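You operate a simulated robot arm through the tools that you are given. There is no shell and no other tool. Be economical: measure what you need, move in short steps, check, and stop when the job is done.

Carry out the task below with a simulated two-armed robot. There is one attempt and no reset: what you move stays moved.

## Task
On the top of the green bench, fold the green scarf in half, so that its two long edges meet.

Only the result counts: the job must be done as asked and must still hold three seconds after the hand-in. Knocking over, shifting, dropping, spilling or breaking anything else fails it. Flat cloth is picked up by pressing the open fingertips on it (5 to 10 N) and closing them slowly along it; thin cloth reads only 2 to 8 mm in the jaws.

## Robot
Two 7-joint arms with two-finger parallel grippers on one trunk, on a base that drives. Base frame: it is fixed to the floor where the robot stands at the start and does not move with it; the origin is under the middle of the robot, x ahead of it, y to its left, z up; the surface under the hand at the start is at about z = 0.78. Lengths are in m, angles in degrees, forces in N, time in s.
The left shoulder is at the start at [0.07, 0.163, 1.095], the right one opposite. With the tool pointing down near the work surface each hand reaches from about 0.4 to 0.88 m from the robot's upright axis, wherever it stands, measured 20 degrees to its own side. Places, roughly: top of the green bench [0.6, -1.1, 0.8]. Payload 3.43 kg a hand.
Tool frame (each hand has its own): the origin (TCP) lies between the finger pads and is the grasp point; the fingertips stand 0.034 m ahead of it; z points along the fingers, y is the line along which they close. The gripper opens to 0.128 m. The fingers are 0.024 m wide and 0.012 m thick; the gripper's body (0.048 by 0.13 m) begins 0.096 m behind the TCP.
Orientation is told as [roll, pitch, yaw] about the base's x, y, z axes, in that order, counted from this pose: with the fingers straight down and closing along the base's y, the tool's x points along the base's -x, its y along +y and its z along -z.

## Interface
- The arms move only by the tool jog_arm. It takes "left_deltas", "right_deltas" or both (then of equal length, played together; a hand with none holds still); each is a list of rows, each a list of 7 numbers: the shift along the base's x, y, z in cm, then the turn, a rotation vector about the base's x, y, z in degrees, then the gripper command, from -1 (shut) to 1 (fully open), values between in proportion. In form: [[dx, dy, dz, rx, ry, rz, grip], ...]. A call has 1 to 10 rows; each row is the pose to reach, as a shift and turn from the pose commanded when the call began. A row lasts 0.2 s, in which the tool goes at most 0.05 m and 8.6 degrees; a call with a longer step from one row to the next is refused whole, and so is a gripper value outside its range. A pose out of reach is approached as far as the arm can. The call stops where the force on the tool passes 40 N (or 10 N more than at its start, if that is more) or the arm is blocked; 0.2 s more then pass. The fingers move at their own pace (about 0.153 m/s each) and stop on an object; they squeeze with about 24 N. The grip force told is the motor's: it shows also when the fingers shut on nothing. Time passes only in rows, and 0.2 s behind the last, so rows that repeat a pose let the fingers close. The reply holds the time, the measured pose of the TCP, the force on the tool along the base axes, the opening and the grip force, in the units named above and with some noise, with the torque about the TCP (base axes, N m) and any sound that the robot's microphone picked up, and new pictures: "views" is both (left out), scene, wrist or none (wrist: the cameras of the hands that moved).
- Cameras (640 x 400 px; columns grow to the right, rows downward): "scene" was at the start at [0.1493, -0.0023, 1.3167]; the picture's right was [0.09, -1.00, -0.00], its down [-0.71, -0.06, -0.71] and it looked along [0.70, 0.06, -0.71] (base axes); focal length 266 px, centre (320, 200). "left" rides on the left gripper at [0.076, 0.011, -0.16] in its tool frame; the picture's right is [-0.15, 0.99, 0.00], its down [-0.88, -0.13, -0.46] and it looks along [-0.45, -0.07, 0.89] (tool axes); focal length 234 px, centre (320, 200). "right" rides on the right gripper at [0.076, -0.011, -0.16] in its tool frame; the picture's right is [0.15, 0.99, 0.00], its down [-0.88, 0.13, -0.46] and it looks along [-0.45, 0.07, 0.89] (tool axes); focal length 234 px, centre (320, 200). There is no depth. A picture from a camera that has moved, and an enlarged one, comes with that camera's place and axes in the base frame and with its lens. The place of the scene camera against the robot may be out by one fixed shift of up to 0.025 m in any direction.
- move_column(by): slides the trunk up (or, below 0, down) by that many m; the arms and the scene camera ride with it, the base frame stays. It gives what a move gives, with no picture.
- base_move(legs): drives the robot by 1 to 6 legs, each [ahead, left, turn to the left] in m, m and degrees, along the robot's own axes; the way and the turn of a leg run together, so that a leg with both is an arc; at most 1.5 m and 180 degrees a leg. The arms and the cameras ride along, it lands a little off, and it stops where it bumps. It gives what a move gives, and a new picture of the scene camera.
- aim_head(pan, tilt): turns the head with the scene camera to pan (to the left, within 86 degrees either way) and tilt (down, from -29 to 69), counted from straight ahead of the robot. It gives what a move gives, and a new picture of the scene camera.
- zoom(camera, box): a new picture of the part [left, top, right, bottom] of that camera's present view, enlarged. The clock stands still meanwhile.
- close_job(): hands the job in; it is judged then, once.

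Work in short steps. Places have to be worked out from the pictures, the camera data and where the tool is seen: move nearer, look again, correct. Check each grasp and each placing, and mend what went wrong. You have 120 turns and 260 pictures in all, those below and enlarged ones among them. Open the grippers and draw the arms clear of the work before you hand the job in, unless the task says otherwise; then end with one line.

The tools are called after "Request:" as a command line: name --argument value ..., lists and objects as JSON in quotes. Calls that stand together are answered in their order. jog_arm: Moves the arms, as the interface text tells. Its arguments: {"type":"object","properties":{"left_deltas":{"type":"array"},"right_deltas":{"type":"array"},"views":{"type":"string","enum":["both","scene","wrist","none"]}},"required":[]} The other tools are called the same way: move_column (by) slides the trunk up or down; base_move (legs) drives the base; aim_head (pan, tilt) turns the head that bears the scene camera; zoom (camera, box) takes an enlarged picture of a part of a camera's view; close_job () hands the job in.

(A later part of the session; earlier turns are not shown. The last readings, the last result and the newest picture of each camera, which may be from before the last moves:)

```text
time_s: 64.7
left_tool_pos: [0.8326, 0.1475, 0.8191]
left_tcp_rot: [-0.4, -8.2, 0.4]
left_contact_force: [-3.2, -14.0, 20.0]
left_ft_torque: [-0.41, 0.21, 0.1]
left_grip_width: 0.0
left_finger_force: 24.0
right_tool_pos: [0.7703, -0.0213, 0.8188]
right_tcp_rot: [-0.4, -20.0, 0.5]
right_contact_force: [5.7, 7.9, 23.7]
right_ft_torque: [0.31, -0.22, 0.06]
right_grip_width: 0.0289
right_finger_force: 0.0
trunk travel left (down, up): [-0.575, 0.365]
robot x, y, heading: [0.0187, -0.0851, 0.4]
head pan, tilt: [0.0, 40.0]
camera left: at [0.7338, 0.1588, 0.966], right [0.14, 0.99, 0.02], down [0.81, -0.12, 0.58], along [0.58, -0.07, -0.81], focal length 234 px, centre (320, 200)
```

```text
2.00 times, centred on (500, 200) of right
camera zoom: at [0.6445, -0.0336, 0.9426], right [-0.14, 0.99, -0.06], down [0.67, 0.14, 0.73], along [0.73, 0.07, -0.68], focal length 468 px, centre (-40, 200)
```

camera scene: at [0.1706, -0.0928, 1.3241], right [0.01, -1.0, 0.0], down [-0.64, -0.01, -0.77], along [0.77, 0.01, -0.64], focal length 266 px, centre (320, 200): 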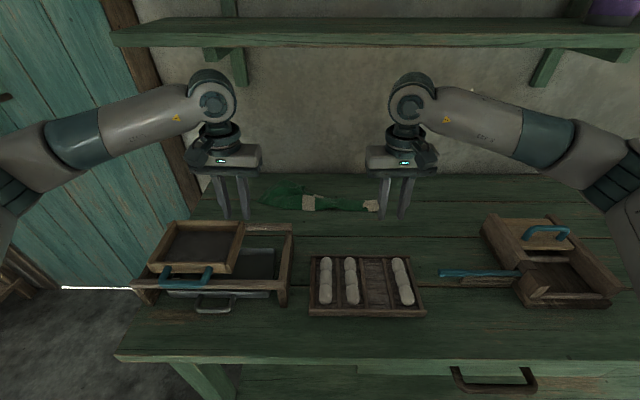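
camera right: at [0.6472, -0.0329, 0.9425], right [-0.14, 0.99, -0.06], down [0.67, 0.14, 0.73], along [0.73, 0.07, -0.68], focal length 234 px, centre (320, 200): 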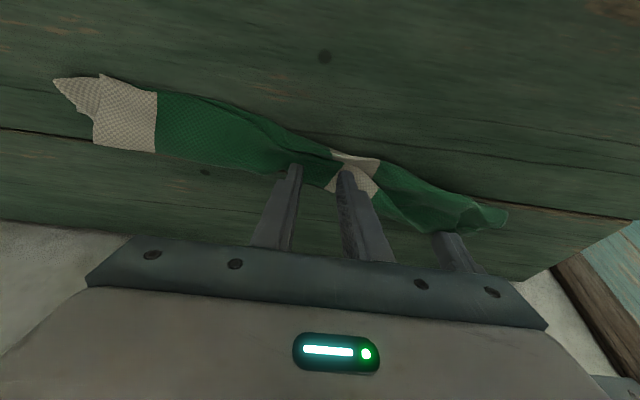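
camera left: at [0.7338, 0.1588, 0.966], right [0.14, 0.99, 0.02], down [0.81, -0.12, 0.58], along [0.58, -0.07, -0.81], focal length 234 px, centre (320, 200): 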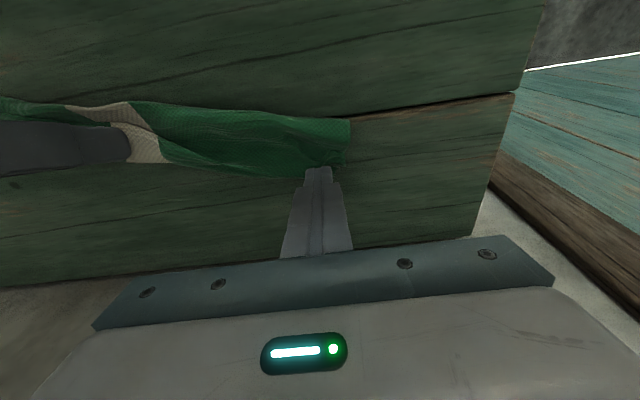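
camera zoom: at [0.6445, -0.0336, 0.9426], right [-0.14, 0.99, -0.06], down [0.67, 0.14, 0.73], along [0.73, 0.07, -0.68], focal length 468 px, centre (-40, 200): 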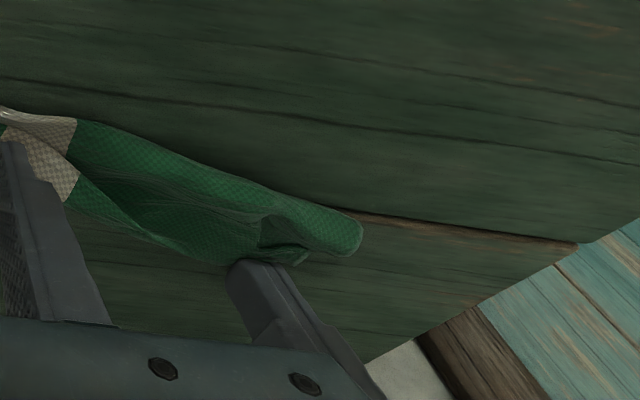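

The left section is drawn taut and looks tidy. I lift both hands and inspect.

Request:
jog_arm --left_deltas '[[0, -0.3, 0.3, 0, 0, 0, -1], [0, -0.3, 2.5, 0, 0, 0, -1], [-0.5, 0, 5, 0, 0, 0, -1], [-1, 1, 7.5, 0, 0, 0, -1], [-1, 1, 7.5, 0, 0, 0, -1]]' --right_deltas '[[0, 0, 0, 0, 0, 0, -0.53], [0, 0, 2, 0, 0, 0, -0.53], [1, -4, 5, 0, 0, 0, -0.53], [2, -8, 7, 0, 0, 0, -0.53], [3, -12, 7, 0, 0, 0, -0.53]]' --views "none"

Request:
zoom --camera "left" --box '[0, 20, 380, 240]'

Request:
zoom --camera "right" --box '[200, 0, 640, 260]'

Request:
zoom --camera "scene" --box '[230, 140, 400, 246]'

```text
refused: row 3 steps farther than a row can; nothing moved
```

```text
1.68 times, centred on (190, 130) of left
camera zoom: at [0.7338, 0.1588, 0.966], right [0.14, 0.99, 0.02], down [0.81, -0.12, 0.58], along [0.58, -0.07, -0.81], focal length 394 px, centre (539, 318)
```

zoom: 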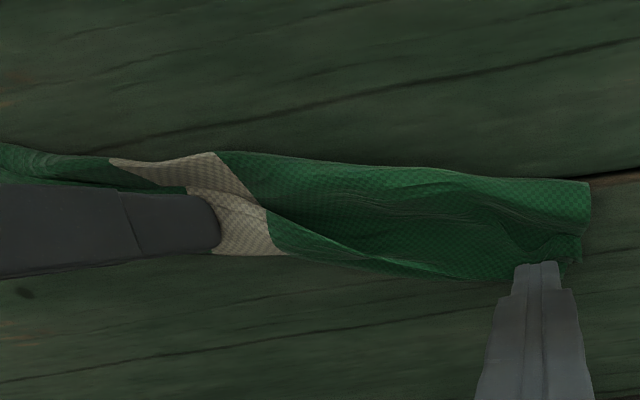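

```text
1.45 times, centred on (420, 130) of right
camera zoom: at [0.6445, -0.0336, 0.9426], right [-0.14, 0.99, -0.06], down [0.67, 0.14, 0.73], along [0.73, 0.07, -0.68], focal length 341 px, centre (174, 302)
```

zoom: 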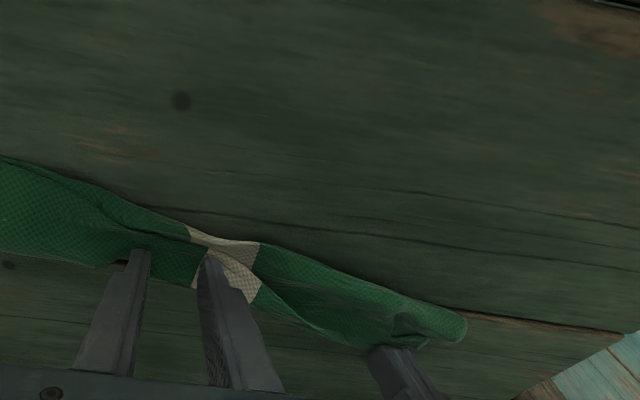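

```text
3.76 times, centred on (315, 193) of scene
camera zoom: at [0.1649, -0.0945, 1.3248], right [0.01, -1.0, 0.0], down [-0.64, -0.01, -0.77], along [0.77, 0.01, -0.64], focal length 1000 px, centre (339, 226)
```

zoom: 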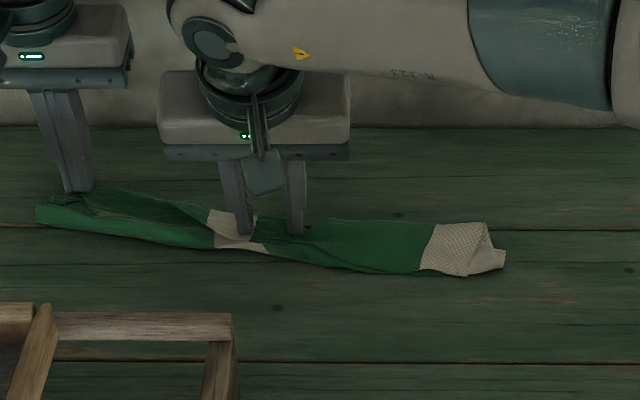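

The lift was refused (a step too long); I repeat it with smaller steps.

Request:
jog_arm --left_deltas '[[0, -0.3, 0.3, 0, 0, 0, -1], [0, -0.3, 2.5, 0, 0, 0, -1], [-0.5, 0, 5, 0, 0, 0, -1], [-1, 1, 7.5, 0, 0, 0, -1], [-1, 1, 7.5, 0, 0, 0, -1], [-1, 1, 7.5, 0, 0, 0, -1]]' --right_deltas '[[0, 0, 0, 0, 0, 0, -0.53], [0, 0, 2, 0, 0, 0, -0.53], [1, -2, 5, 0, 0, 0, -0.53], [2, -6, 7, 0, 0, 0, -0.53], [3, -10, 7, 0, 0, 0, -0.53], [3, -13, 7, 0, 0, 0, -0.53]]' --views "none"

Request:
zoom --camera "left" --box '[0, 20, 380, 240]'

Request:
zoom --camera "right" --box '[200, 0, 640, 260]'

Request:
zoom --camera "scene" --box '[230, 140, 400, 246]'

```text
time_s: 66.0
left_tool_pos: [0.8237, 0.158, 0.8896]
left_tcp_rot: [-0.1, -8.2, 0.4]
left_contact_force: [-0.2, -0.1, 0.4]
left_ft_torque: [0.02, 0.02, 0.01]
left_grip_width: 0.0004
left_finger_force: 23.9
right_tool_pos: [0.8027, -0.1517, 0.8861]
right_tcp_rot: [-0.4, -19.7, 0.6]
right_contact_force: [-0.3, -0.4, 0.2]
right_ft_torque: [0.0, 0.01, 0.0]
right_grip_width: 0.0301
right_finger_force: 0.0
trunk travel left (down, up): [-0.575, 0.365]
robot x, y, heading: [0.0136, -0.087, 0.7]
head pan, tilt: [0.0, 40.0]
```

```text
1.68 times, centred on (190, 130) of left
camera zoom: at [0.7273, 0.1694, 1.0374], right [0.14, 0.99, 0.02], down [0.81, -0.12, 0.58], along [0.57, -0.07, -0.82], focal length 394 px, centre (539, 318)
```

zoom: 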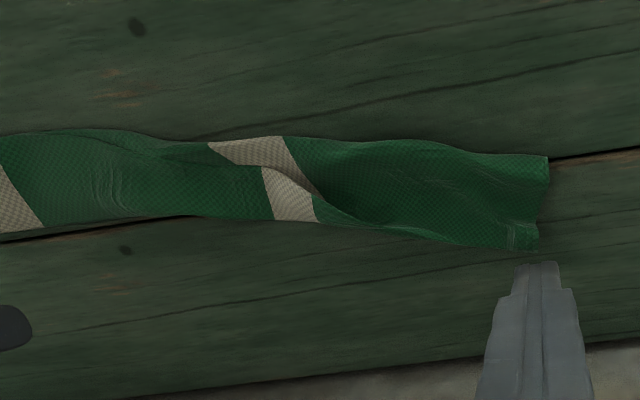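

```text
1.45 times, centred on (420, 130) of right
camera zoom: at [0.6777, -0.163, 1.0105], right [-0.14, 0.99, -0.06], down [0.67, 0.14, 0.73], along [0.73, 0.07, -0.69], focal length 341 px, centre (174, 302)
```

zoom: 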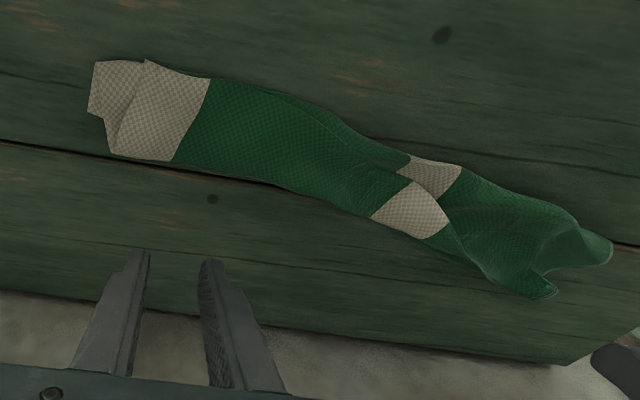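

```text
3.76 times, centred on (315, 193) of scene
camera zoom: at [0.17, -0.0938, 1.3242], right [0.01, -1.0, 0.0], down [-0.64, -0.01, -0.77], along [0.77, 0.01, -0.64], focal length 1000 px, centre (339, 226)
```

zoom: 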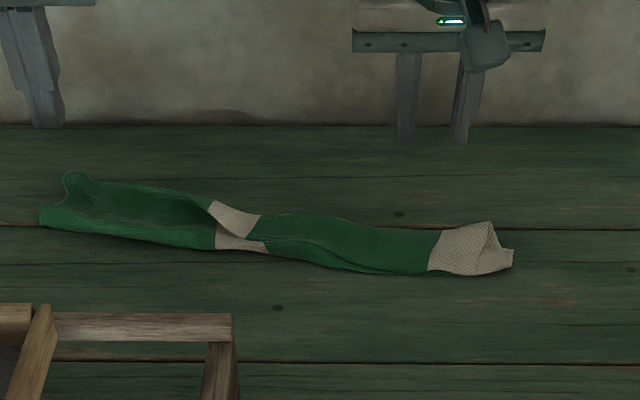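

Edges now meet along the left and middle. The top layer's right end is ~1.5 cm short along y, so I repeat the same trick on the right: left pins at the stripe, right draws the top end outward.

Request:
jog_arm --left_deltas '[[-1, -4, 0, 0, 0, 0, -0.53], [-2, -8, 0, 0, 0, 0, -0.53], [-3, -11, -2, 0, 0, 0, -0.53], [-3.9, -13.8, -4, 0, 0, 0, -0.53], [-3.9, -13.8, -6, 0, 0, 0, -0.53], [-3.9, -13.8, -7.2, 0, 0, 0, -0.53], [-3.9, -13.8, -7.2, 0, 0, 0, -0.53]]' --right_deltas '[[-1, -1, 0, 0, 0, 0, -1], [-2, -2, -1, 0, 0, 0, -1], [-4, -3.1, -2, 0, 0, 0, -1], [-4.6, -3.1, -4, 0, 0, 0, -1], [-4.6, -3.1, -6, 0, 0, 0, -1], [-4.6, -3.1, -6.7, 0, 0, 0, -1], [-4.6, -3.1, -6.7, 0, 0, 0, -1]]' --views "wrist"

```text
time_s: 67.7
left_tool_pos: [0.7851, 0.0211, 0.8184]
left_tcp_rot: [-0.3, -8.2, 0.4]
left_contact_force: [1.2, -0.5, 6.4]
left_ft_torque: [-0.06, 0.01, 0.01]
left_grip_width: 0.0301
left_finger_force: 0.1
right_tool_pos: [0.7581, -0.1817, 0.8193]
right_tcp_rot: [-0.6, -19.9, 0.5]
right_contact_force: [0.6, -0.2, 5.6]
right_ft_torque: [-0.04, 0.03, -0.01]
right_grip_width: 0.0
right_finger_force: 23.9
trunk travel left (down, up): [-0.575, 0.365]
robot x, y, heading: [0.0179, -0.0843, 0.8]
head pan, tilt: [0.0, 40.0]
camera right: at [0.6317, -0.1934, 0.9436], right [-0.14, 0.99, -0.06], down [0.67, 0.14, 0.73], along [0.73, 0.07, -0.68], focal length 234 px, centre (320, 200)
camera left: at [0.6881, 0.0325, 0.9662], right [0.14, 0.99, 0.02], down [0.81, -0.12, 0.58], along [0.57, -0.07, -0.82], focal length 234 px, centre (320, 200)
```

right: 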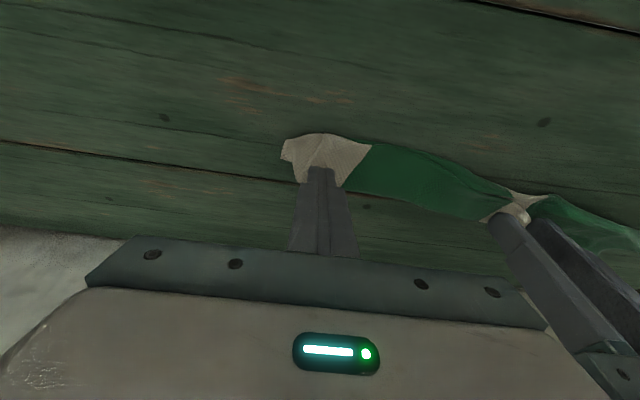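
left: 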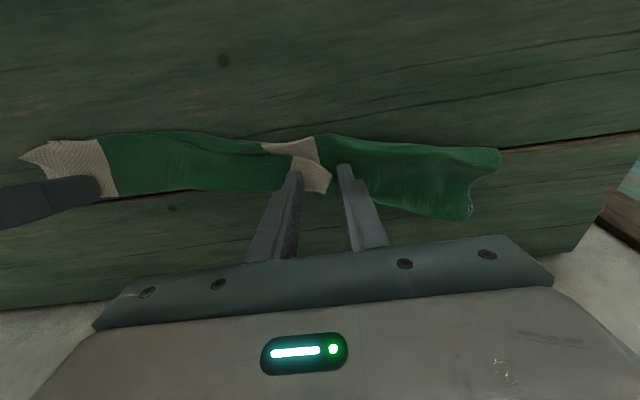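

Left pin 6 N, right 5.6 N. I increase the pin and draw the right end −y by 2.2 cm.

Request:
jog_arm --left_deltas '[[0, 0, -0.4, 0, 0, 0, -0.53], [0, 0, -0.4, 0, 0, 0, -0.53], [0, 0, -0.4, 0, 0, 0, -0.53], [0, 0, -0.4, 0, 0, 0, -0.53], [0, 0, -0.4, 0, 0, 0, -0.53], [0, 0, -0.4, 0, 0, 0, -0.53], [0, 0, -0.4, 0, 0, 0, -0.53], [0, 0, 2, 0, 0, 0, -0.53], [0, 2, 5, 0, 0, 0, -0.53], [0, 5, 7, 0, 0, 0, -0.53]]' --right_deltas '[[0, 0, -0.1, 0, 0, 0, -1], [0, -0.4, -0.1, 0, 0, 0, -1], [0, -0.8, -0.1, 0, 0, 0, -1], [0, -1.2, -0.1, 0, 0, 0, -1], [0, -1.6, -0.1, 0, 0, 0, -1], [0, -2.0, -0.1, 0, 0, 0, -1], [0, -1.9, 0.3, 0, 0, 0, -1], [0, -1.9, 3, 0, 0, 0, -1], [1, -1.9, 5, 0, 0, 0, -1], [3, -1.9, 7, 0, 0, 0, -1]]' --views "none"

Request:
zoom --camera "left" --box '[0, 20, 480, 240]'

Request:
zoom --camera "right" --box '[200, 0, 640, 260]'

Request:
zoom --camera "scene" --box '[230, 140, 400, 246]'

```text
time_s: 69.8
left_tool_pos: [0.7872, 0.0728, 0.886]
left_tcp_rot: [-0.3, -7.9, 0.3]
left_contact_force: [0.2, 0.7, -0.7]
left_ft_torque: [0.0, 0.04, -0.02]
left_grip_width: 0.03
left_finger_force: 0.1
right_tool_pos: [0.7879, -0.1998, 0.8881]
right_tcp_rot: [-0.6, -19.8, 0.5]
right_contact_force: [-0.2, 0.4, -0.2]
right_ft_torque: [-0.03, -0.01, -0.03]
right_grip_width: 0.0
right_finger_force: 24.3
trunk travel left (down, up): [-0.575, 0.365]
robot x, y, heading: [0.0165, -0.0818, 0.5]
head pan, tilt: [0.0, 40.0]
```

```text
1.33 times, centred on (240, 130) of left
camera zoom: at [0.689, 0.0839, 1.0344], right [0.14, 0.99, 0.02], down [0.81, -0.12, 0.57], along [0.57, -0.07, -0.82], focal length 312 px, centre (427, 293)
```

zoom: 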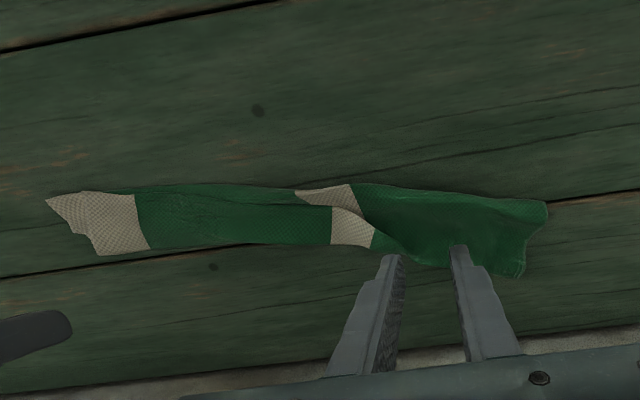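

```text
1.45 times, centred on (420, 130) of right
camera zoom: at [0.6618, -0.2114, 1.0124], right [-0.14, 0.99, -0.06], down [0.67, 0.14, 0.73], along [0.72, 0.06, -0.69], focal length 341 px, centre (174, 302)
```

zoom: 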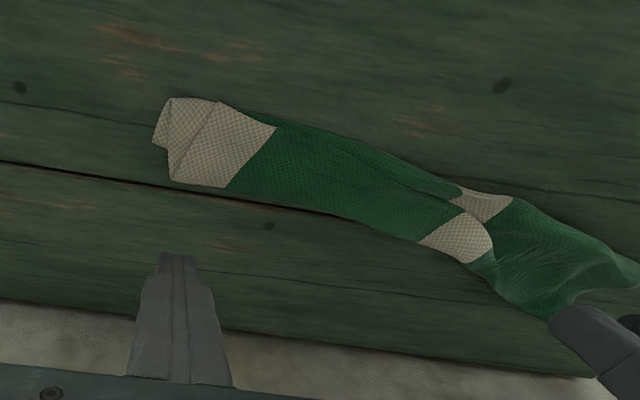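

```text
3.76 times, centred on (315, 193) of scene
camera zoom: at [0.1707, -0.0912, 1.3239], right [0.01, -1.0, 0.0], down [-0.64, -0.01, -0.77], along [0.77, 0.01, -0.64], focal length 1000 px, centre (339, 226)
```

zoom: 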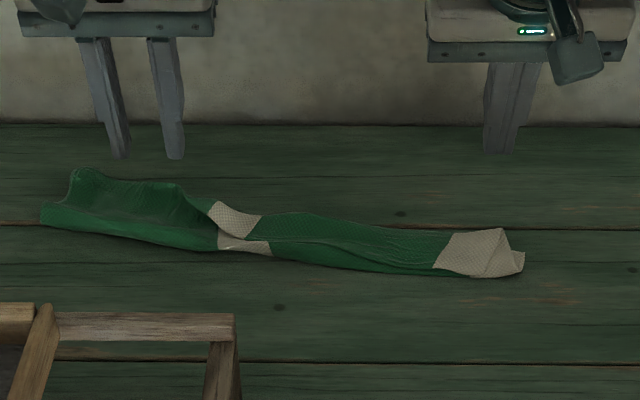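

Let me look closely at the right end — its folded width (≈5 cm) is less than half of 14.5 cm, so something may be tucked.

Request:
zoom --camera "right" --box '[280, 50, 440, 150]'

Request:
zoom --camera "right" --box '[420, 80, 580, 180]'

Request:
zoom --camera "left" --box '[200, 130, 420, 240]'

```text
4.00 times, centred on (360, 100) of right
camera zoom: at [0.6618, -0.2114, 1.0124], right [-0.14, 0.99, -0.06], down [0.67, 0.14, 0.73], along [0.72, 0.06, -0.69], focal length 937 px, centre (160, 600)
```

zoom: 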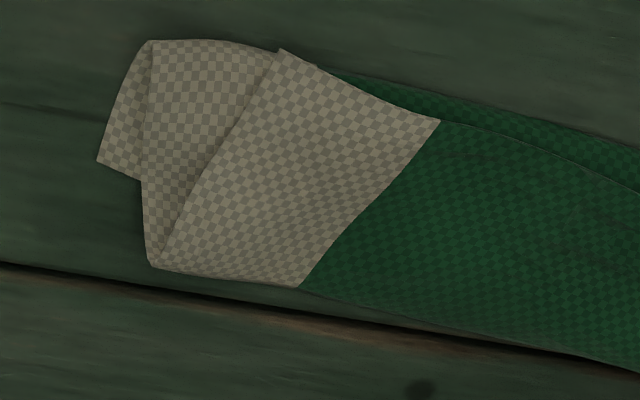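

```text
4.00 times, centred on (500, 130) of right
camera zoom: at [0.6618, -0.2114, 1.0124], right [-0.14, 0.99, -0.06], down [0.67, 0.14, 0.73], along [0.72, 0.06, -0.69], focal length 937 px, centre (-400, 480)
```

zoom: 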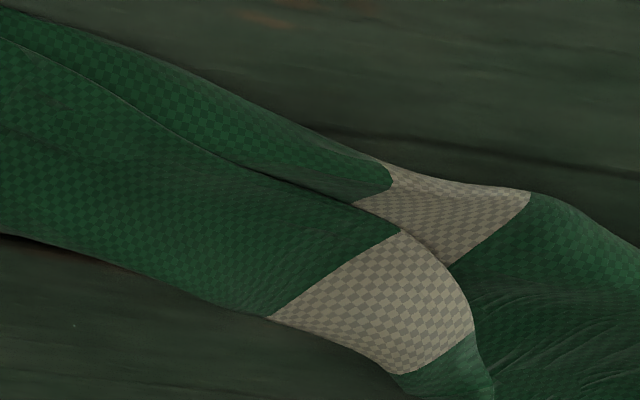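

```text
2.91 times, centred on (310, 185) of left
camera zoom: at [0.689, 0.0839, 1.0344], right [0.14, 0.99, 0.02], down [0.81, -0.12, 0.57], along [0.57, -0.07, -0.82], focal length 681 px, centre (349, 244)
```

zoom: 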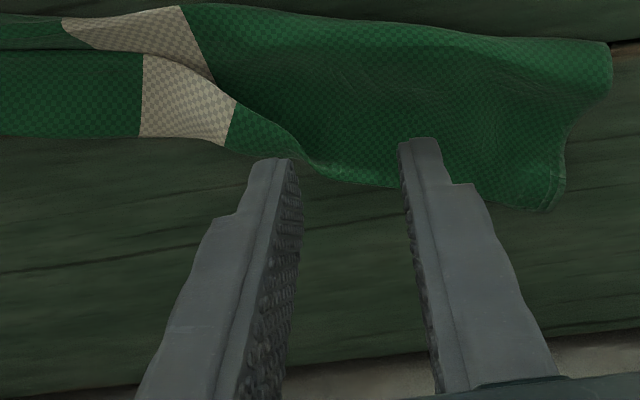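

Now I see it clearly: at the right end the cloth is in a Z (three layers): the free edge lies on top facing the robot (x≈0.727), not at the far side. I'll grip that free edge at the right and redo the right half with the same pin-and-fold method that worked on the left.

Request:
jog_arm --left_deltas '[[0.5, -1, -2, 0, 0, 0, -0.53], [1, -2.2, -4, 0, 0, 0, -0.53], [1, -2.2, -6, 0, 0, 0, -0.53], [1, -2.2, -7.1, 0, 0, 0, -0.53], [1, -2.2, -7.1, 0, 0, 0, -0.53]]' --right_deltas '[[-2, 1, -1, 0, 0, 0, -0.53], [-4, 2.5, -3, 0, 0, 0, -0.53], [-5.5, 3.7, -5, 0, 0, 0, -0.53], [-5.5, 3.7, -5.8, 0, 0, 0, -0.53], [-5.5, 3.7, -5.8, 0, 0, 0, -0.53]]' --views "wrist"

Request:
zoom --camera "right" --box '[240, 100, 440, 225]'

```text
time_s: 71.0
left_tool_pos: [0.7945, 0.0496, 0.8186]
left_tcp_rot: [-0.3, -8.3, 0.6]
left_contact_force: [1.9, 0.7, 13.1]
left_ft_torque: [-0.21, 0.05, 0.03]
left_grip_width: 0.0295
left_finger_force: 0.1
right_tool_pos: [0.7324, -0.1646, 0.8299]
right_tcp_rot: [-0.5, -19.8, 0.5]
right_contact_force: [-0.7, 0.2, 0.0]
right_ft_torque: [0.04, -0.03, -0.01]
right_grip_width: 0.0301
right_finger_force: 0.1
trunk travel left (down, up): [-0.575, 0.365]
robot x, y, heading: [0.0177, -0.0834, 0.7]
head pan, tilt: [0.0, 40.0]
camera right: at [0.6054, -0.1759, 0.955], right [-0.14, 0.99, -0.06], down [0.67, 0.14, 0.73], along [0.73, 0.07, -0.68], focal length 234 px, centre (320, 200)
camera left: at [0.6979, 0.0608, 0.9655], right [0.14, 0.99, 0.02], down [0.81, -0.12, 0.58], along [0.57, -0.07, -0.82], focal length 234 px, centre (320, 200)
```

right: 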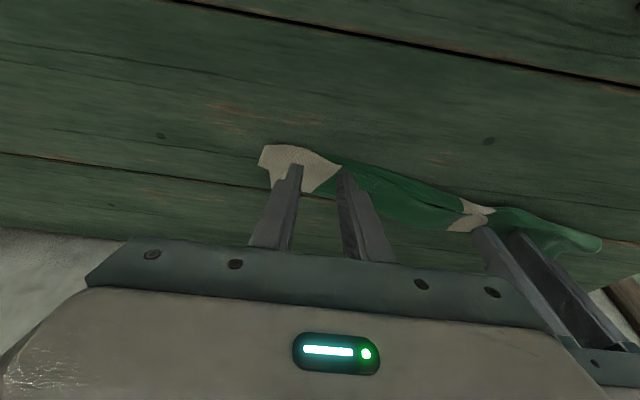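
left: 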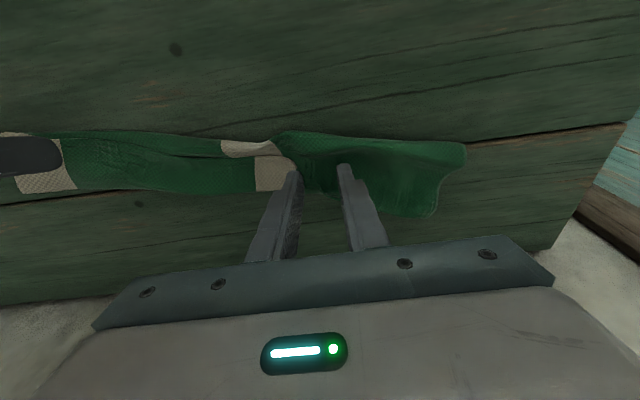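

```text
3.20 times, centred on (340, 162) of right
camera zoom: at [0.6054, -0.1759, 0.955], right [-0.14, 0.99, -0.06], down [0.67, 0.14, 0.73], along [0.73, 0.07, -0.68], focal length 749 px, centre (256, 320)
```

zoom: 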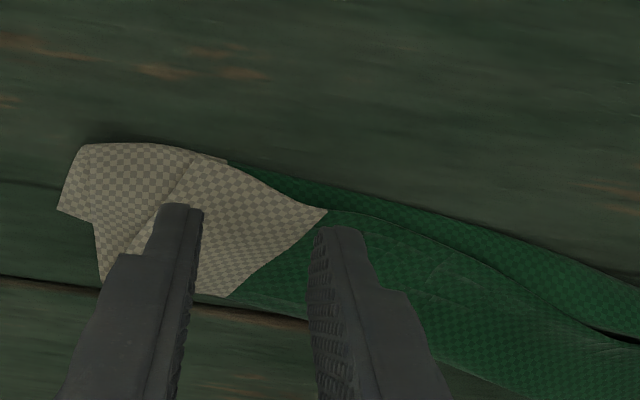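

The flap's edge slants: x≈0.721 at y −0.185, 0.734 at y −0.146. I shift the right 7 mm forward and press lightly.

Request:
jog_arm --right_deltas '[[0.7, 0, 0, 0, 0, 0, -0.53], [0.7, 0, -0.5, 0, 0, 0, -0.53], [0.7, 0, -0.9, 0, 0, 0, -0.53], [0.7, 0, -1.1, 0, 0, 0, -0.53], [0.7, 0, -1.1, 0, 0, 0, -0.53]]' --views "none"

```text
time_s: 72.2
left_tool_pos: [0.7938, 0.049, 0.8188]
left_tcp_rot: [-0.3, -8.2, 0.4]
left_contact_force: [3.8, 1.0, 20.3]
left_ft_torque: [-0.37, -0.02, 0.05]
left_grip_width: 0.0295
left_finger_force: 0.1
right_tool_pos: [0.7389, -0.1658, 0.8206]
right_tcp_rot: [-0.5, -19.8, 0.5]
right_contact_force: [-0.1, 0.7, 0.8]
right_ft_torque: [0.0, -0.04, 0.03]
right_grip_width: 0.0303
right_finger_force: 0.0
trunk travel left (down, up): [-0.575, 0.365]
robot x, y, heading: [0.0148, -0.0844, 0.7]
head pan, tilt: [0.0, 40.0]
```

Barely touching; press 3 mm more and close slowly.

Request:
jog_arm --right_deltas '[[0, 0, -0.3, 0, 0, 0, -0.53], [0, 0, -0.35, 0, 0, 0, -0.6], [0, 0, -0.35, 0, 0, 0, -0.66], [0, 0, -0.35, 0, 0, 0, -0.72], [0, 0, -0.35, 0, 0, 0, -0.78], [0, 0, -0.35, 0, 0, 0, -0.84], [0, 0, -0.35, 0, 0, 0, -0.9], [0, 0, -0.35, 0, 0, 0, -0.96], [0, 0, -0.3, 0, 0, 0, -1], [0, 0, -0.2, 0, 0, 0, -1]]' --views "none"

Request:
zoom --camera "right" --box '[240, 100, 440, 225]'

```text
time_s: 74.5
left_tool_pos: [0.7938, 0.0486, 0.8179]
left_tcp_rot: [-0.3, -8.2, 0.4]
left_contact_force: [0.5, -0.2, 15.8]
left_ft_torque: [-0.32, 0.1, 0.0]
left_grip_width: 0.03
left_finger_force: 0.1
right_tool_pos: [0.7377, -0.1637, 0.8184]
right_tcp_rot: [-0.4, -19.9, 0.5]
right_contact_force: [2.1, 1.3, 11.4]
right_ft_torque: [0.08, -0.08, -0.01]
right_grip_width: 0.0
right_finger_force: 24.4
trunk travel left (down, up): [-0.575, 0.365]
robot x, y, heading: [0.0178, -0.0874, 0.6]
head pan, tilt: [0.0, 40.0]
```

```text
3.20 times, centred on (340, 162) of right
camera zoom: at [0.6119, -0.1758, 0.9428], right [-0.14, 0.99, -0.06], down [0.67, 0.14, 0.73], along [0.73, 0.07, -0.68], focal length 749 px, centre (256, 320)
```

zoom: 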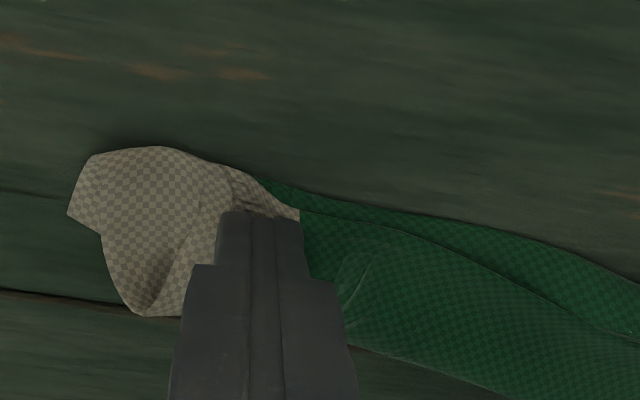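

It closed empty (too little pressure). I lift, reopen, and press harder (~15 N) before closing.

Request:
jog_arm --right_deltas '[[0, 0, 1.2, 0, 0, 0, -1], [0, 0, 1.2, 0, 0, 0, -0.5], [0.2, 0, 1.2, 0, 0, 0, -0.5], [0.2, 0, 0.3, 0, 0, 0, -0.5], [0.2, 0, -0.2, 0, 0, 0, -0.5], [0.2, 0, -0.3, 0, 0, 0, -0.5], [0.2, 0, -0.3, 0, 0, 0, -0.5]]' --views "none"

Request:
zoom --camera "right" --box '[240, 100, 440, 225]'

```text
time_s: 76.0
left_tool_pos: [0.7939, 0.0487, 0.8191]
left_tcp_rot: [-0.2, -8.3, 0.4]
left_contact_force: [2.1, -0.7, 9.9]
left_ft_torque: [-0.24, -0.01, 0.04]
left_grip_width: 0.0298
left_finger_force: 0.0
right_tool_pos: [0.7397, -0.1632, 0.8183]
right_tcp_rot: [-0.5, -20.2, 0.4]
right_contact_force: [-2.8, -2.5, 23.3]
right_ft_torque: [-0.22, 0.1, 0.0]
right_grip_width: 0.032
right_finger_force: 0.1
trunk travel left (down, up): [-0.575, 0.365]
robot x, y, heading: [0.0206, -0.0858, 0.7]
head pan, tilt: [0.0, 40.0]
```

```text
3.20 times, centred on (340, 162) of right
camera zoom: at [0.6138, -0.1765, 0.9424], right [-0.14, 0.99, -0.06], down [0.67, 0.14, 0.73], along [0.73, 0.07, -0.68], focal length 749 px, centre (256, 320)
```

zoom: 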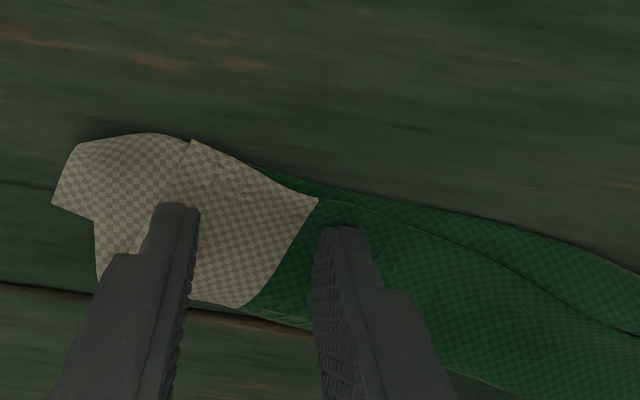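

Good placement, 23 N. Close slowly, easing a touch.

Request:
jog_arm --right_deltas '[[0, 0, 0.05, 0, 0, 0, -0.56], [0, 0, 0.05, 0, 0, 0, -0.62], [0, 0, 0.05, 0, 0, 0, -0.68], [0, 0, 0.05, 0, 0, 0, -0.74], [0, 0, 0.05, 0, 0, 0, -0.8], [0, 0, 0.05, 0, 0, 0, -0.86], [0, 0, 0.05, 0, 0, 0, -0.92], [0, 0, 0.05, 0, 0, 0, -0.97], [0, 0, 0.05, 0, 0, 0, -1], [0, 0, 0.1, 0, 0, 0, -1]]' --views "none"

Request:
zoom --camera "right" --box '[240, 100, 440, 225]'

```text
time_s: 78.2
left_tool_pos: [0.7918, 0.0485, 0.8186]
left_tcp_rot: [-0.3, -8.2, 0.3]
left_contact_force: [0.0, -0.8, 3.9]
left_ft_torque: [-0.12, -0.02, 0.02]
left_grip_width: 0.0306
left_finger_force: 0.3
right_tool_pos: [0.7391, -0.1652, 0.8184]
right_tcp_rot: [-0.6, -20.2, 0.5]
right_contact_force: [-2.0, -2.2, 30.2]
right_ft_torque: [-0.12, 0.07, -0.01]
right_grip_width: 0.0001
right_finger_force: 24.3
trunk travel left (down, up): [-0.575, 0.365]
robot x, y, heading: [0.0168, -0.0875, 0.5]
head pan, tilt: [0.0, 40.0]
```

```text
3.20 times, centred on (340, 162) of right
camera zoom: at [0.6133, -0.1762, 0.9423], right [-0.14, 0.99, -0.06], down [0.67, 0.14, 0.73], along [0.73, 0.07, -0.68], focal length 749 px, centre (256, 320)
```

zoom: 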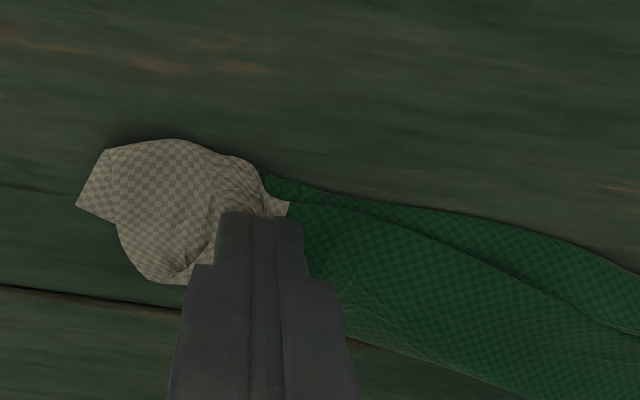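

Still empty; the gather slips under the tips. I try again with a wider stroke (5 cm), easing upward during closing so the ridge can rise between the fingers.

Request:
jog_arm --right_deltas '[[0, 0, 1.3, 0, 0, 0, -1], [0, 0, 1.3, 0, 0, 0, -0.2], [0.2, 0.3, 1.3, 0, 0, 0, -0.2], [0.2, 0.3, 0.4, 0, 0, 0, -0.2], [0.2, 0.3, 0.05, 0, 0, 0, -0.2], [0.2, 0.3, 0.05, 0, 0, 0, -0.3], [0.2, 0.3, 0.05, 0, 0, 0, -0.4], [0.2, 0.3, 0.05, 0, 0, 0, -0.5], [0.2, 0.3, 0.05, 0, 0, 0, -0.6], [0.2, 0.3, 0.05, 0, 0, 0, -0.68]]' --views "none"

Request:
zoom --camera "right" --box '[240, 100, 440, 225]'

```text
time_s: 80.5
left_tool_pos: [0.7933, 0.0483, 0.8188]
left_tcp_rot: [-0.4, -8.1, 0.4]
left_contact_force: [1.8, -0.9, 11.8]
left_ft_torque: [-0.3, 0.01, 0.01]
left_grip_width: 0.0305
left_finger_force: 0.9
right_tool_pos: [0.7411, -0.1606, 0.8181]
right_tcp_rot: [-0.4, -20.1, 0.5]
right_contact_force: [2.0, 1.9, 21.0]
right_ft_torque: [0.13, -0.03, 0.01]
right_grip_width: 0.0192
right_finger_force: 0.1
trunk travel left (down, up): [-0.575, 0.365]
robot x, y, heading: [0.0146, -0.0803, 0.6]
head pan, tilt: [0.0, 40.0]
```

```text
3.20 times, centred on (340, 162) of right
camera zoom: at [0.6157, -0.1728, 0.9425], right [-0.14, 0.99, -0.06], down [0.67, 0.14, 0.73], along [0.73, 0.07, -0.68], focal length 749 px, centre (256, 320)
```

zoom: 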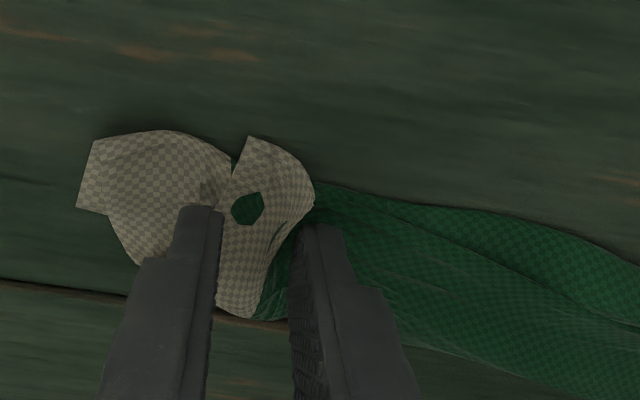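

A ridge of the top flap now stands between the fingers. I finish closing.

Request:
jog_arm --right_deltas '[[0, 0, 0.05, 0, 0, 0, -0.74], [0, 0, 0.1, 0, 0, 0, -0.8], [0, 0, 0.1, 0, 0, 0, -0.86], [0, 0, 0.15, 0, 0, 0, -0.92], [0, 0, 0.15, 0, 0, 0, -0.98], [0, 0, 0.15, 0, 0, 0, -1], [0, 0, 0.15, 0, 0, 0, -1]]' --views "none"

Request:
zoom --camera "right" --box '[240, 100, 440, 225]'

```text
time_s: 82.0
left_tool_pos: [0.7936, 0.049, 0.8174]
left_tcp_rot: [-0.3, -8.2, 0.3]
left_contact_force: [-1.5, -2.6, 13.8]
left_ft_torque: [-0.41, 0.13, -0.06]
left_grip_width: 0.0308
left_finger_force: 0.4
right_tool_pos: [0.7419, -0.1615, 0.8183]
right_tcp_rot: [-0.5, -19.9, 0.5]
right_contact_force: [-0.9, 4.9, 8.0]
right_ft_torque: [0.16, -0.02, -0.05]
right_grip_width: 0.0025
right_finger_force: 24.5
trunk travel left (down, up): [-0.575, 0.365]
robot x, y, heading: [0.0159, -0.086, 0.5]
head pan, tilt: [0.0, 40.0]
```

```text
3.20 times, centred on (340, 162) of right
camera zoom: at [0.6161, -0.173, 0.943], right [-0.14, 0.99, -0.06], down [0.67, 0.14, 0.73], along [0.73, 0.07, -0.68], focal length 749 px, centre (256, 320)
```

zoom: 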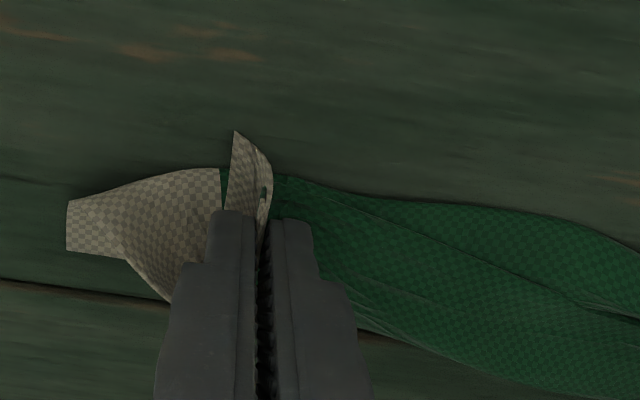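

Gripped (2.5 mm). I lift 3 cm and draw it back toward the robot to unroll the Z.

Request:
jog_arm --right_deltas '[[0, 0, 1, 0, 0, 0, -1], [-0.5, 0.2, 2.5, 0, 0, 0, -1], [-1.5, 0.3, 3.5, 0, 0, 0, -1], [-3, 0.4, 4, 0, 0, 0, -1], [-4.5, 0.5, 4, 0, 0, 0, -1], [-4.5, 0.5, 4, 0, 0, 0, -1]]' --views "none"

Request:
zoom --camera "right" --box '[200, 80, 520, 280]'

Request:
zoom --camera "scene" --box '[230, 140, 400, 246]'

Request:
zoom --camera "left" --box '[0, 80, 380, 280]'

```text
time_s: 83.5
left_tool_pos: [0.7946, 0.0478, 0.8179]
left_tcp_rot: [-0.3, -8.2, 0.5]
left_contact_force: [-2.0, -5.4, 18.2]
left_ft_torque: [-0.4, 0.15, -0.09]
left_grip_width: 0.0292
left_finger_force: 0.0
right_tool_pos: [0.6987, -0.1571, 0.8587]
right_tcp_rot: [-0.5, -19.9, 0.5]
right_contact_force: [4.1, 6.3, -1.5]
right_ft_torque: [0.22, -0.18, -0.05]
right_grip_width: 0.0023
right_finger_force: 24.1
trunk travel left (down, up): [-0.575, 0.365]
robot x, y, heading: [0.0174, -0.0852, 0.5]
head pan, tilt: [0.0, 40.0]
```

```text
2.00 times, centred on (360, 180) of right
camera zoom: at [0.5722, -0.1688, 0.9828], right [-0.14, 0.99, -0.06], down [0.67, 0.14, 0.73], along [0.73, 0.07, -0.68], focal length 468 px, centre (240, 240)
```

zoom: 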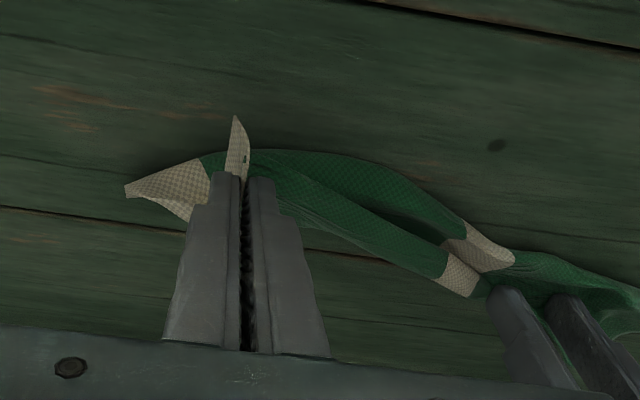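

```text
3.76 times, centred on (315, 193) of scene
camera zoom: at [0.1683, -0.0931, 1.3244], right [0.01, -1.0, 0.0], down [-0.64, -0.01, -0.77], along [0.77, 0.01, -0.64], focal length 1000 px, centre (339, 226)
```

zoom: 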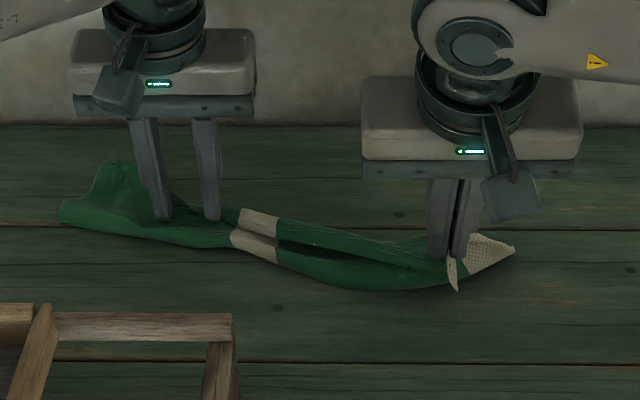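

```text
1.68 times, centred on (190, 180) of left
camera zoom: at [0.6972, 0.0601, 0.9651], right [0.14, 0.99, 0.02], down [0.81, -0.12, 0.58], along [0.57, -0.07, -0.82], focal length 394 px, centre (539, 234)
```

zoom: 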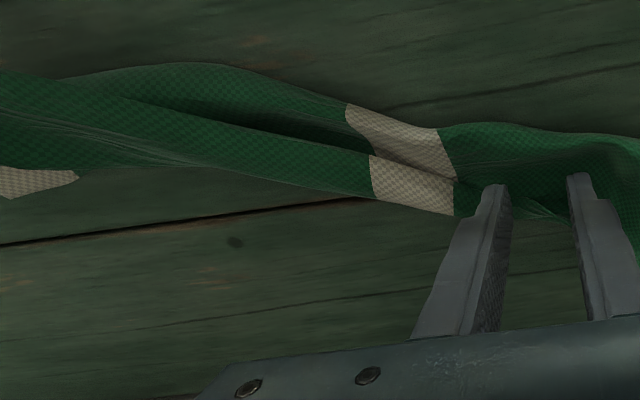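

The flap edge is in hand; I lift it higher so the layers below hang free and unroll, moving slightly inward to relieve tension.

Request:
jog_arm --right_deltas '[[0.5, 0.5, 2, 0, 0, 0, -1], [1, 1, 4, 0, 0, 0, -1], [1.5, 1.5, 6, 0, 0, 0, -1], [1.5, 1.5, 8, 0, 0, 0, -1], [1, 1.5, 8, 0, 0, 0, -1], [0, 1.5, 8, 0, 0, 0, -1], [-1, 1.5, 8, 0, 0, 0, -1]]' --views "none"

Request:
zoom --camera "scene" --box '[230, 140, 400, 246]'

Request:
zoom --camera "left" --box '[0, 80, 380, 280]'

```text
time_s: 85.0
left_tool_pos: [0.7936, 0.0494, 0.8175]
left_tcp_rot: [-0.4, -8.2, 0.4]
left_contact_force: [-5.2, -8.1, 21.6]
left_ft_torque: [-0.66, 0.16, -0.12]
left_grip_width: 0.0277
left_finger_force: 6.0
right_tool_pos: [0.6872, -0.143, 0.9379]
right_tcp_rot: [-0.5, -19.9, 0.4]
right_contact_force: [5.5, 7.7, -6.6]
right_ft_torque: [0.25, -0.19, -0.04]
right_grip_width: 0.0025
right_finger_force: 24.0
trunk travel left (down, up): [-0.575, 0.365]
robot x, y, heading: [0.0189, -0.0855, 0.4]
head pan, tilt: [0.0, 40.0]
```

```text
3.76 times, centred on (315, 193) of scene
camera zoom: at [0.168, -0.0932, 1.3245], right [0.01, -1.0, 0.0], down [-0.64, -0.01, -0.77], along [0.77, 0.01, -0.64], focal length 1000 px, centre (339, 226)
```

zoom: 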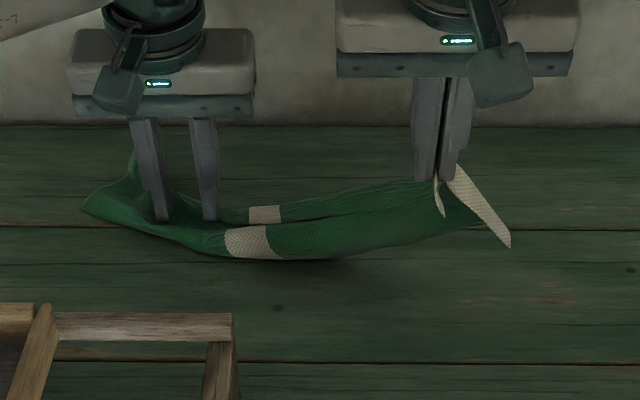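

```text
1.68 times, centred on (190, 180) of left
camera zoom: at [0.697, 0.0605, 0.9653], right [0.14, 0.99, 0.02], down [0.81, -0.12, 0.58], along [0.57, -0.07, -0.82], focal length 394 px, centre (539, 234)
```

zoom: 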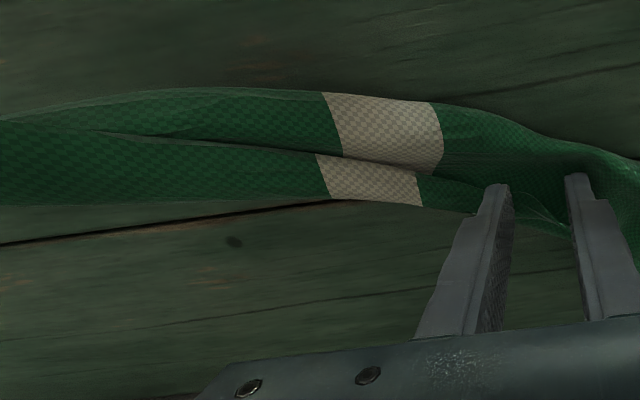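

It has unrolled: the held edge now hangs properly above the near fold. I lower it in front to lay the right half open and flat, then see where the other edge lies.

Request:
jog_arm --right_deltas '[[-0.5, 0, -2, 0, 0, 0, -1], [-1, -0.3, -4, 0, 0, 0, -1], [-1.5, -0.6, -6, 0, 0, 0, -1], [-2, -1, -8, 0, 0, 0, -1], [-2.5, -1, -9.5, 0, 0, 0, -1], [-3, -1, -10.5, 0, 0, 0, -1], [-3, -1, -10.5, 0, 0, 0, -1]]' --views "none"

Request:
zoom --camera "scene" --box '[230, 140, 400, 246]'

Request:
zoom --camera "right" --box '[200, 80, 520, 280]'

Request:
zoom --camera "left" --box '[0, 80, 380, 280]'

```text
time_s: 86.7
left_tool_pos: [0.7945, 0.0503, 0.8171]
left_tcp_rot: [-0.3, -8.2, 0.4]
left_contact_force: [0.6, 0.7, 18.6]
left_ft_torque: [-0.16, 0.06, -0.06]
left_grip_width: 0.0297
left_finger_force: 0.0
right_tool_pos: [0.6578, -0.1516, 0.8338]
right_tcp_rot: [-0.5, -19.9, 0.5]
right_contact_force: [1.8, 1.9, 1.5]
right_ft_torque: [0.03, -0.05, -0.01]
right_grip_width: 0.0024
right_finger_force: 24.0
trunk travel left (down, up): [-0.575, 0.365]
robot x, y, heading: [0.0163, -0.0871, 0.5]
head pan, tilt: [0.0, 40.0]
```

```text
3.76 times, centred on (315, 193) of scene
camera zoom: at [0.1681, -0.0928, 1.3244], right [0.01, -1.0, 0.0], down [-0.64, -0.01, -0.77], along [0.77, 0.01, -0.64], focal length 1000 px, centre (339, 226)
```

zoom: 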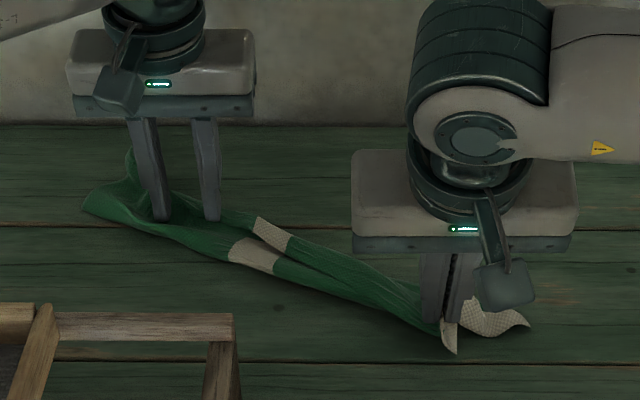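

```text
2.00 times, centred on (360, 180) of right
camera zoom: at [0.5316, -0.163, 0.9573], right [-0.14, 0.99, -0.06], down [0.67, 0.14, 0.73], along [0.73, 0.07, -0.68], focal length 468 px, centre (240, 240)
```

zoom: 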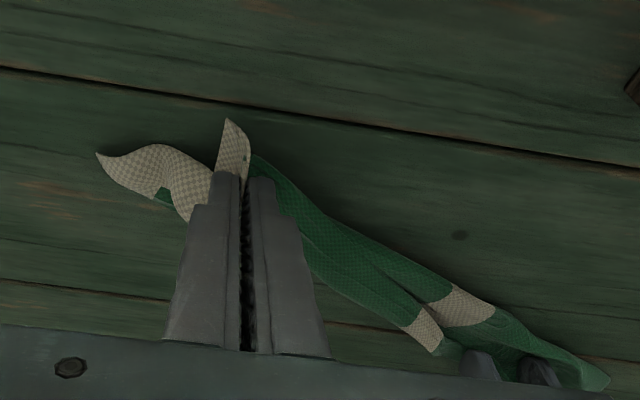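

```text
1.68 times, centred on (190, 180) of left
camera zoom: at [0.697, 0.0608, 0.965], right [0.14, 0.99, 0.02], down [0.81, -0.12, 0.58], along [0.57, -0.07, -0.82], focal length 394 px, centre (539, 234)
```

zoom: 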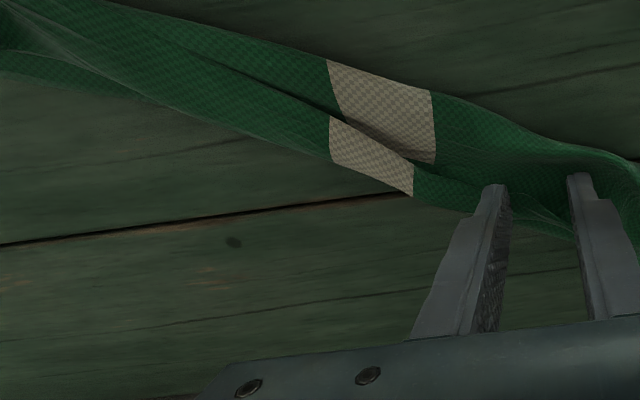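

I lift the left hand and move its camera over the middle to understand the layers there.

Request:
jog_arm --left_deltas '[[0, 0, 2, 0, 0, 0, -0.53], [0, -1, 5, 0, 0, 0, -0.53], [0, -4, 7.5, 0, 0, 0, -0.53], [0, -5, 8, 0, 0, 0, -0.53], [0, -5, 8, 0, 0, 0, -0.53]]' --views "none"

Request:
zoom --camera "left" --box '[40, 0, 440, 250]'

Request:
zoom --camera "scene" --box '[230, 140, 400, 246]'

```text
time_s: 87.8
left_tool_pos: [0.7966, -0.0007, 0.8952]
left_tcp_rot: [-0.1, -8.1, 0.5]
left_contact_force: [-0.4, 0.4, 0.4]
left_ft_torque: [-0.05, 0.05, -0.02]
left_grip_width: 0.0301
left_finger_force: 0.1
right_tool_pos: [0.6579, -0.1514, 0.8321]
right_tcp_rot: [-0.5, -19.9, 0.5]
right_contact_force: [0.1, 0.1, -0.8]
right_ft_torque: [-0.01, 0.05, -0.02]
right_grip_width: 0.0025
right_finger_force: 24.2
trunk travel left (down, up): [-0.575, 0.365]
robot x, y, heading: [0.015, -0.0834, 0.4]
head pan, tilt: [0.0, 40.0]
```

```text
1.60 times, centred on (240, 125) of left
camera zoom: at [0.6998, 0.0101, 1.0439], right [0.14, 0.99, 0.02], down [0.81, -0.12, 0.58], along [0.57, -0.07, -0.82], focal length 375 px, centre (448, 320)
```

zoom: 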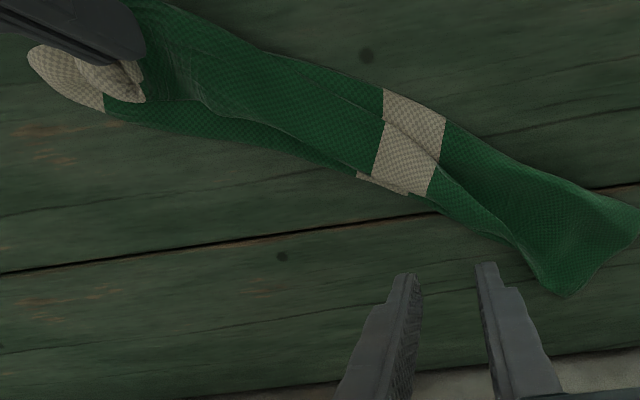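

```text
3.76 times, centred on (315, 193) of scene
camera zoom: at [0.1705, -0.093, 1.3241], right [0.01, -1.0, 0.0], down [-0.64, -0.01, -0.77], along [0.77, 0.01, -0.64], focal length 1000 px, centre (339, 226)
```

zoom: 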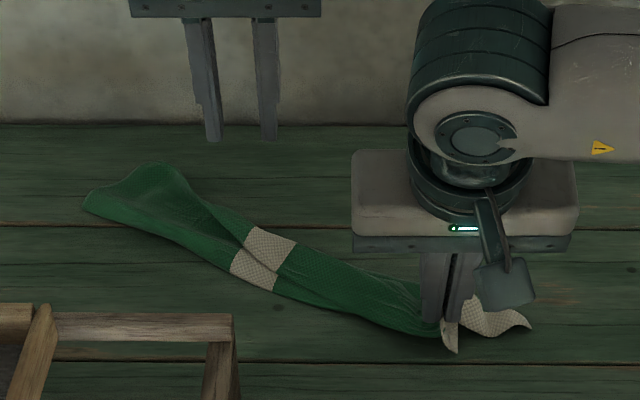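

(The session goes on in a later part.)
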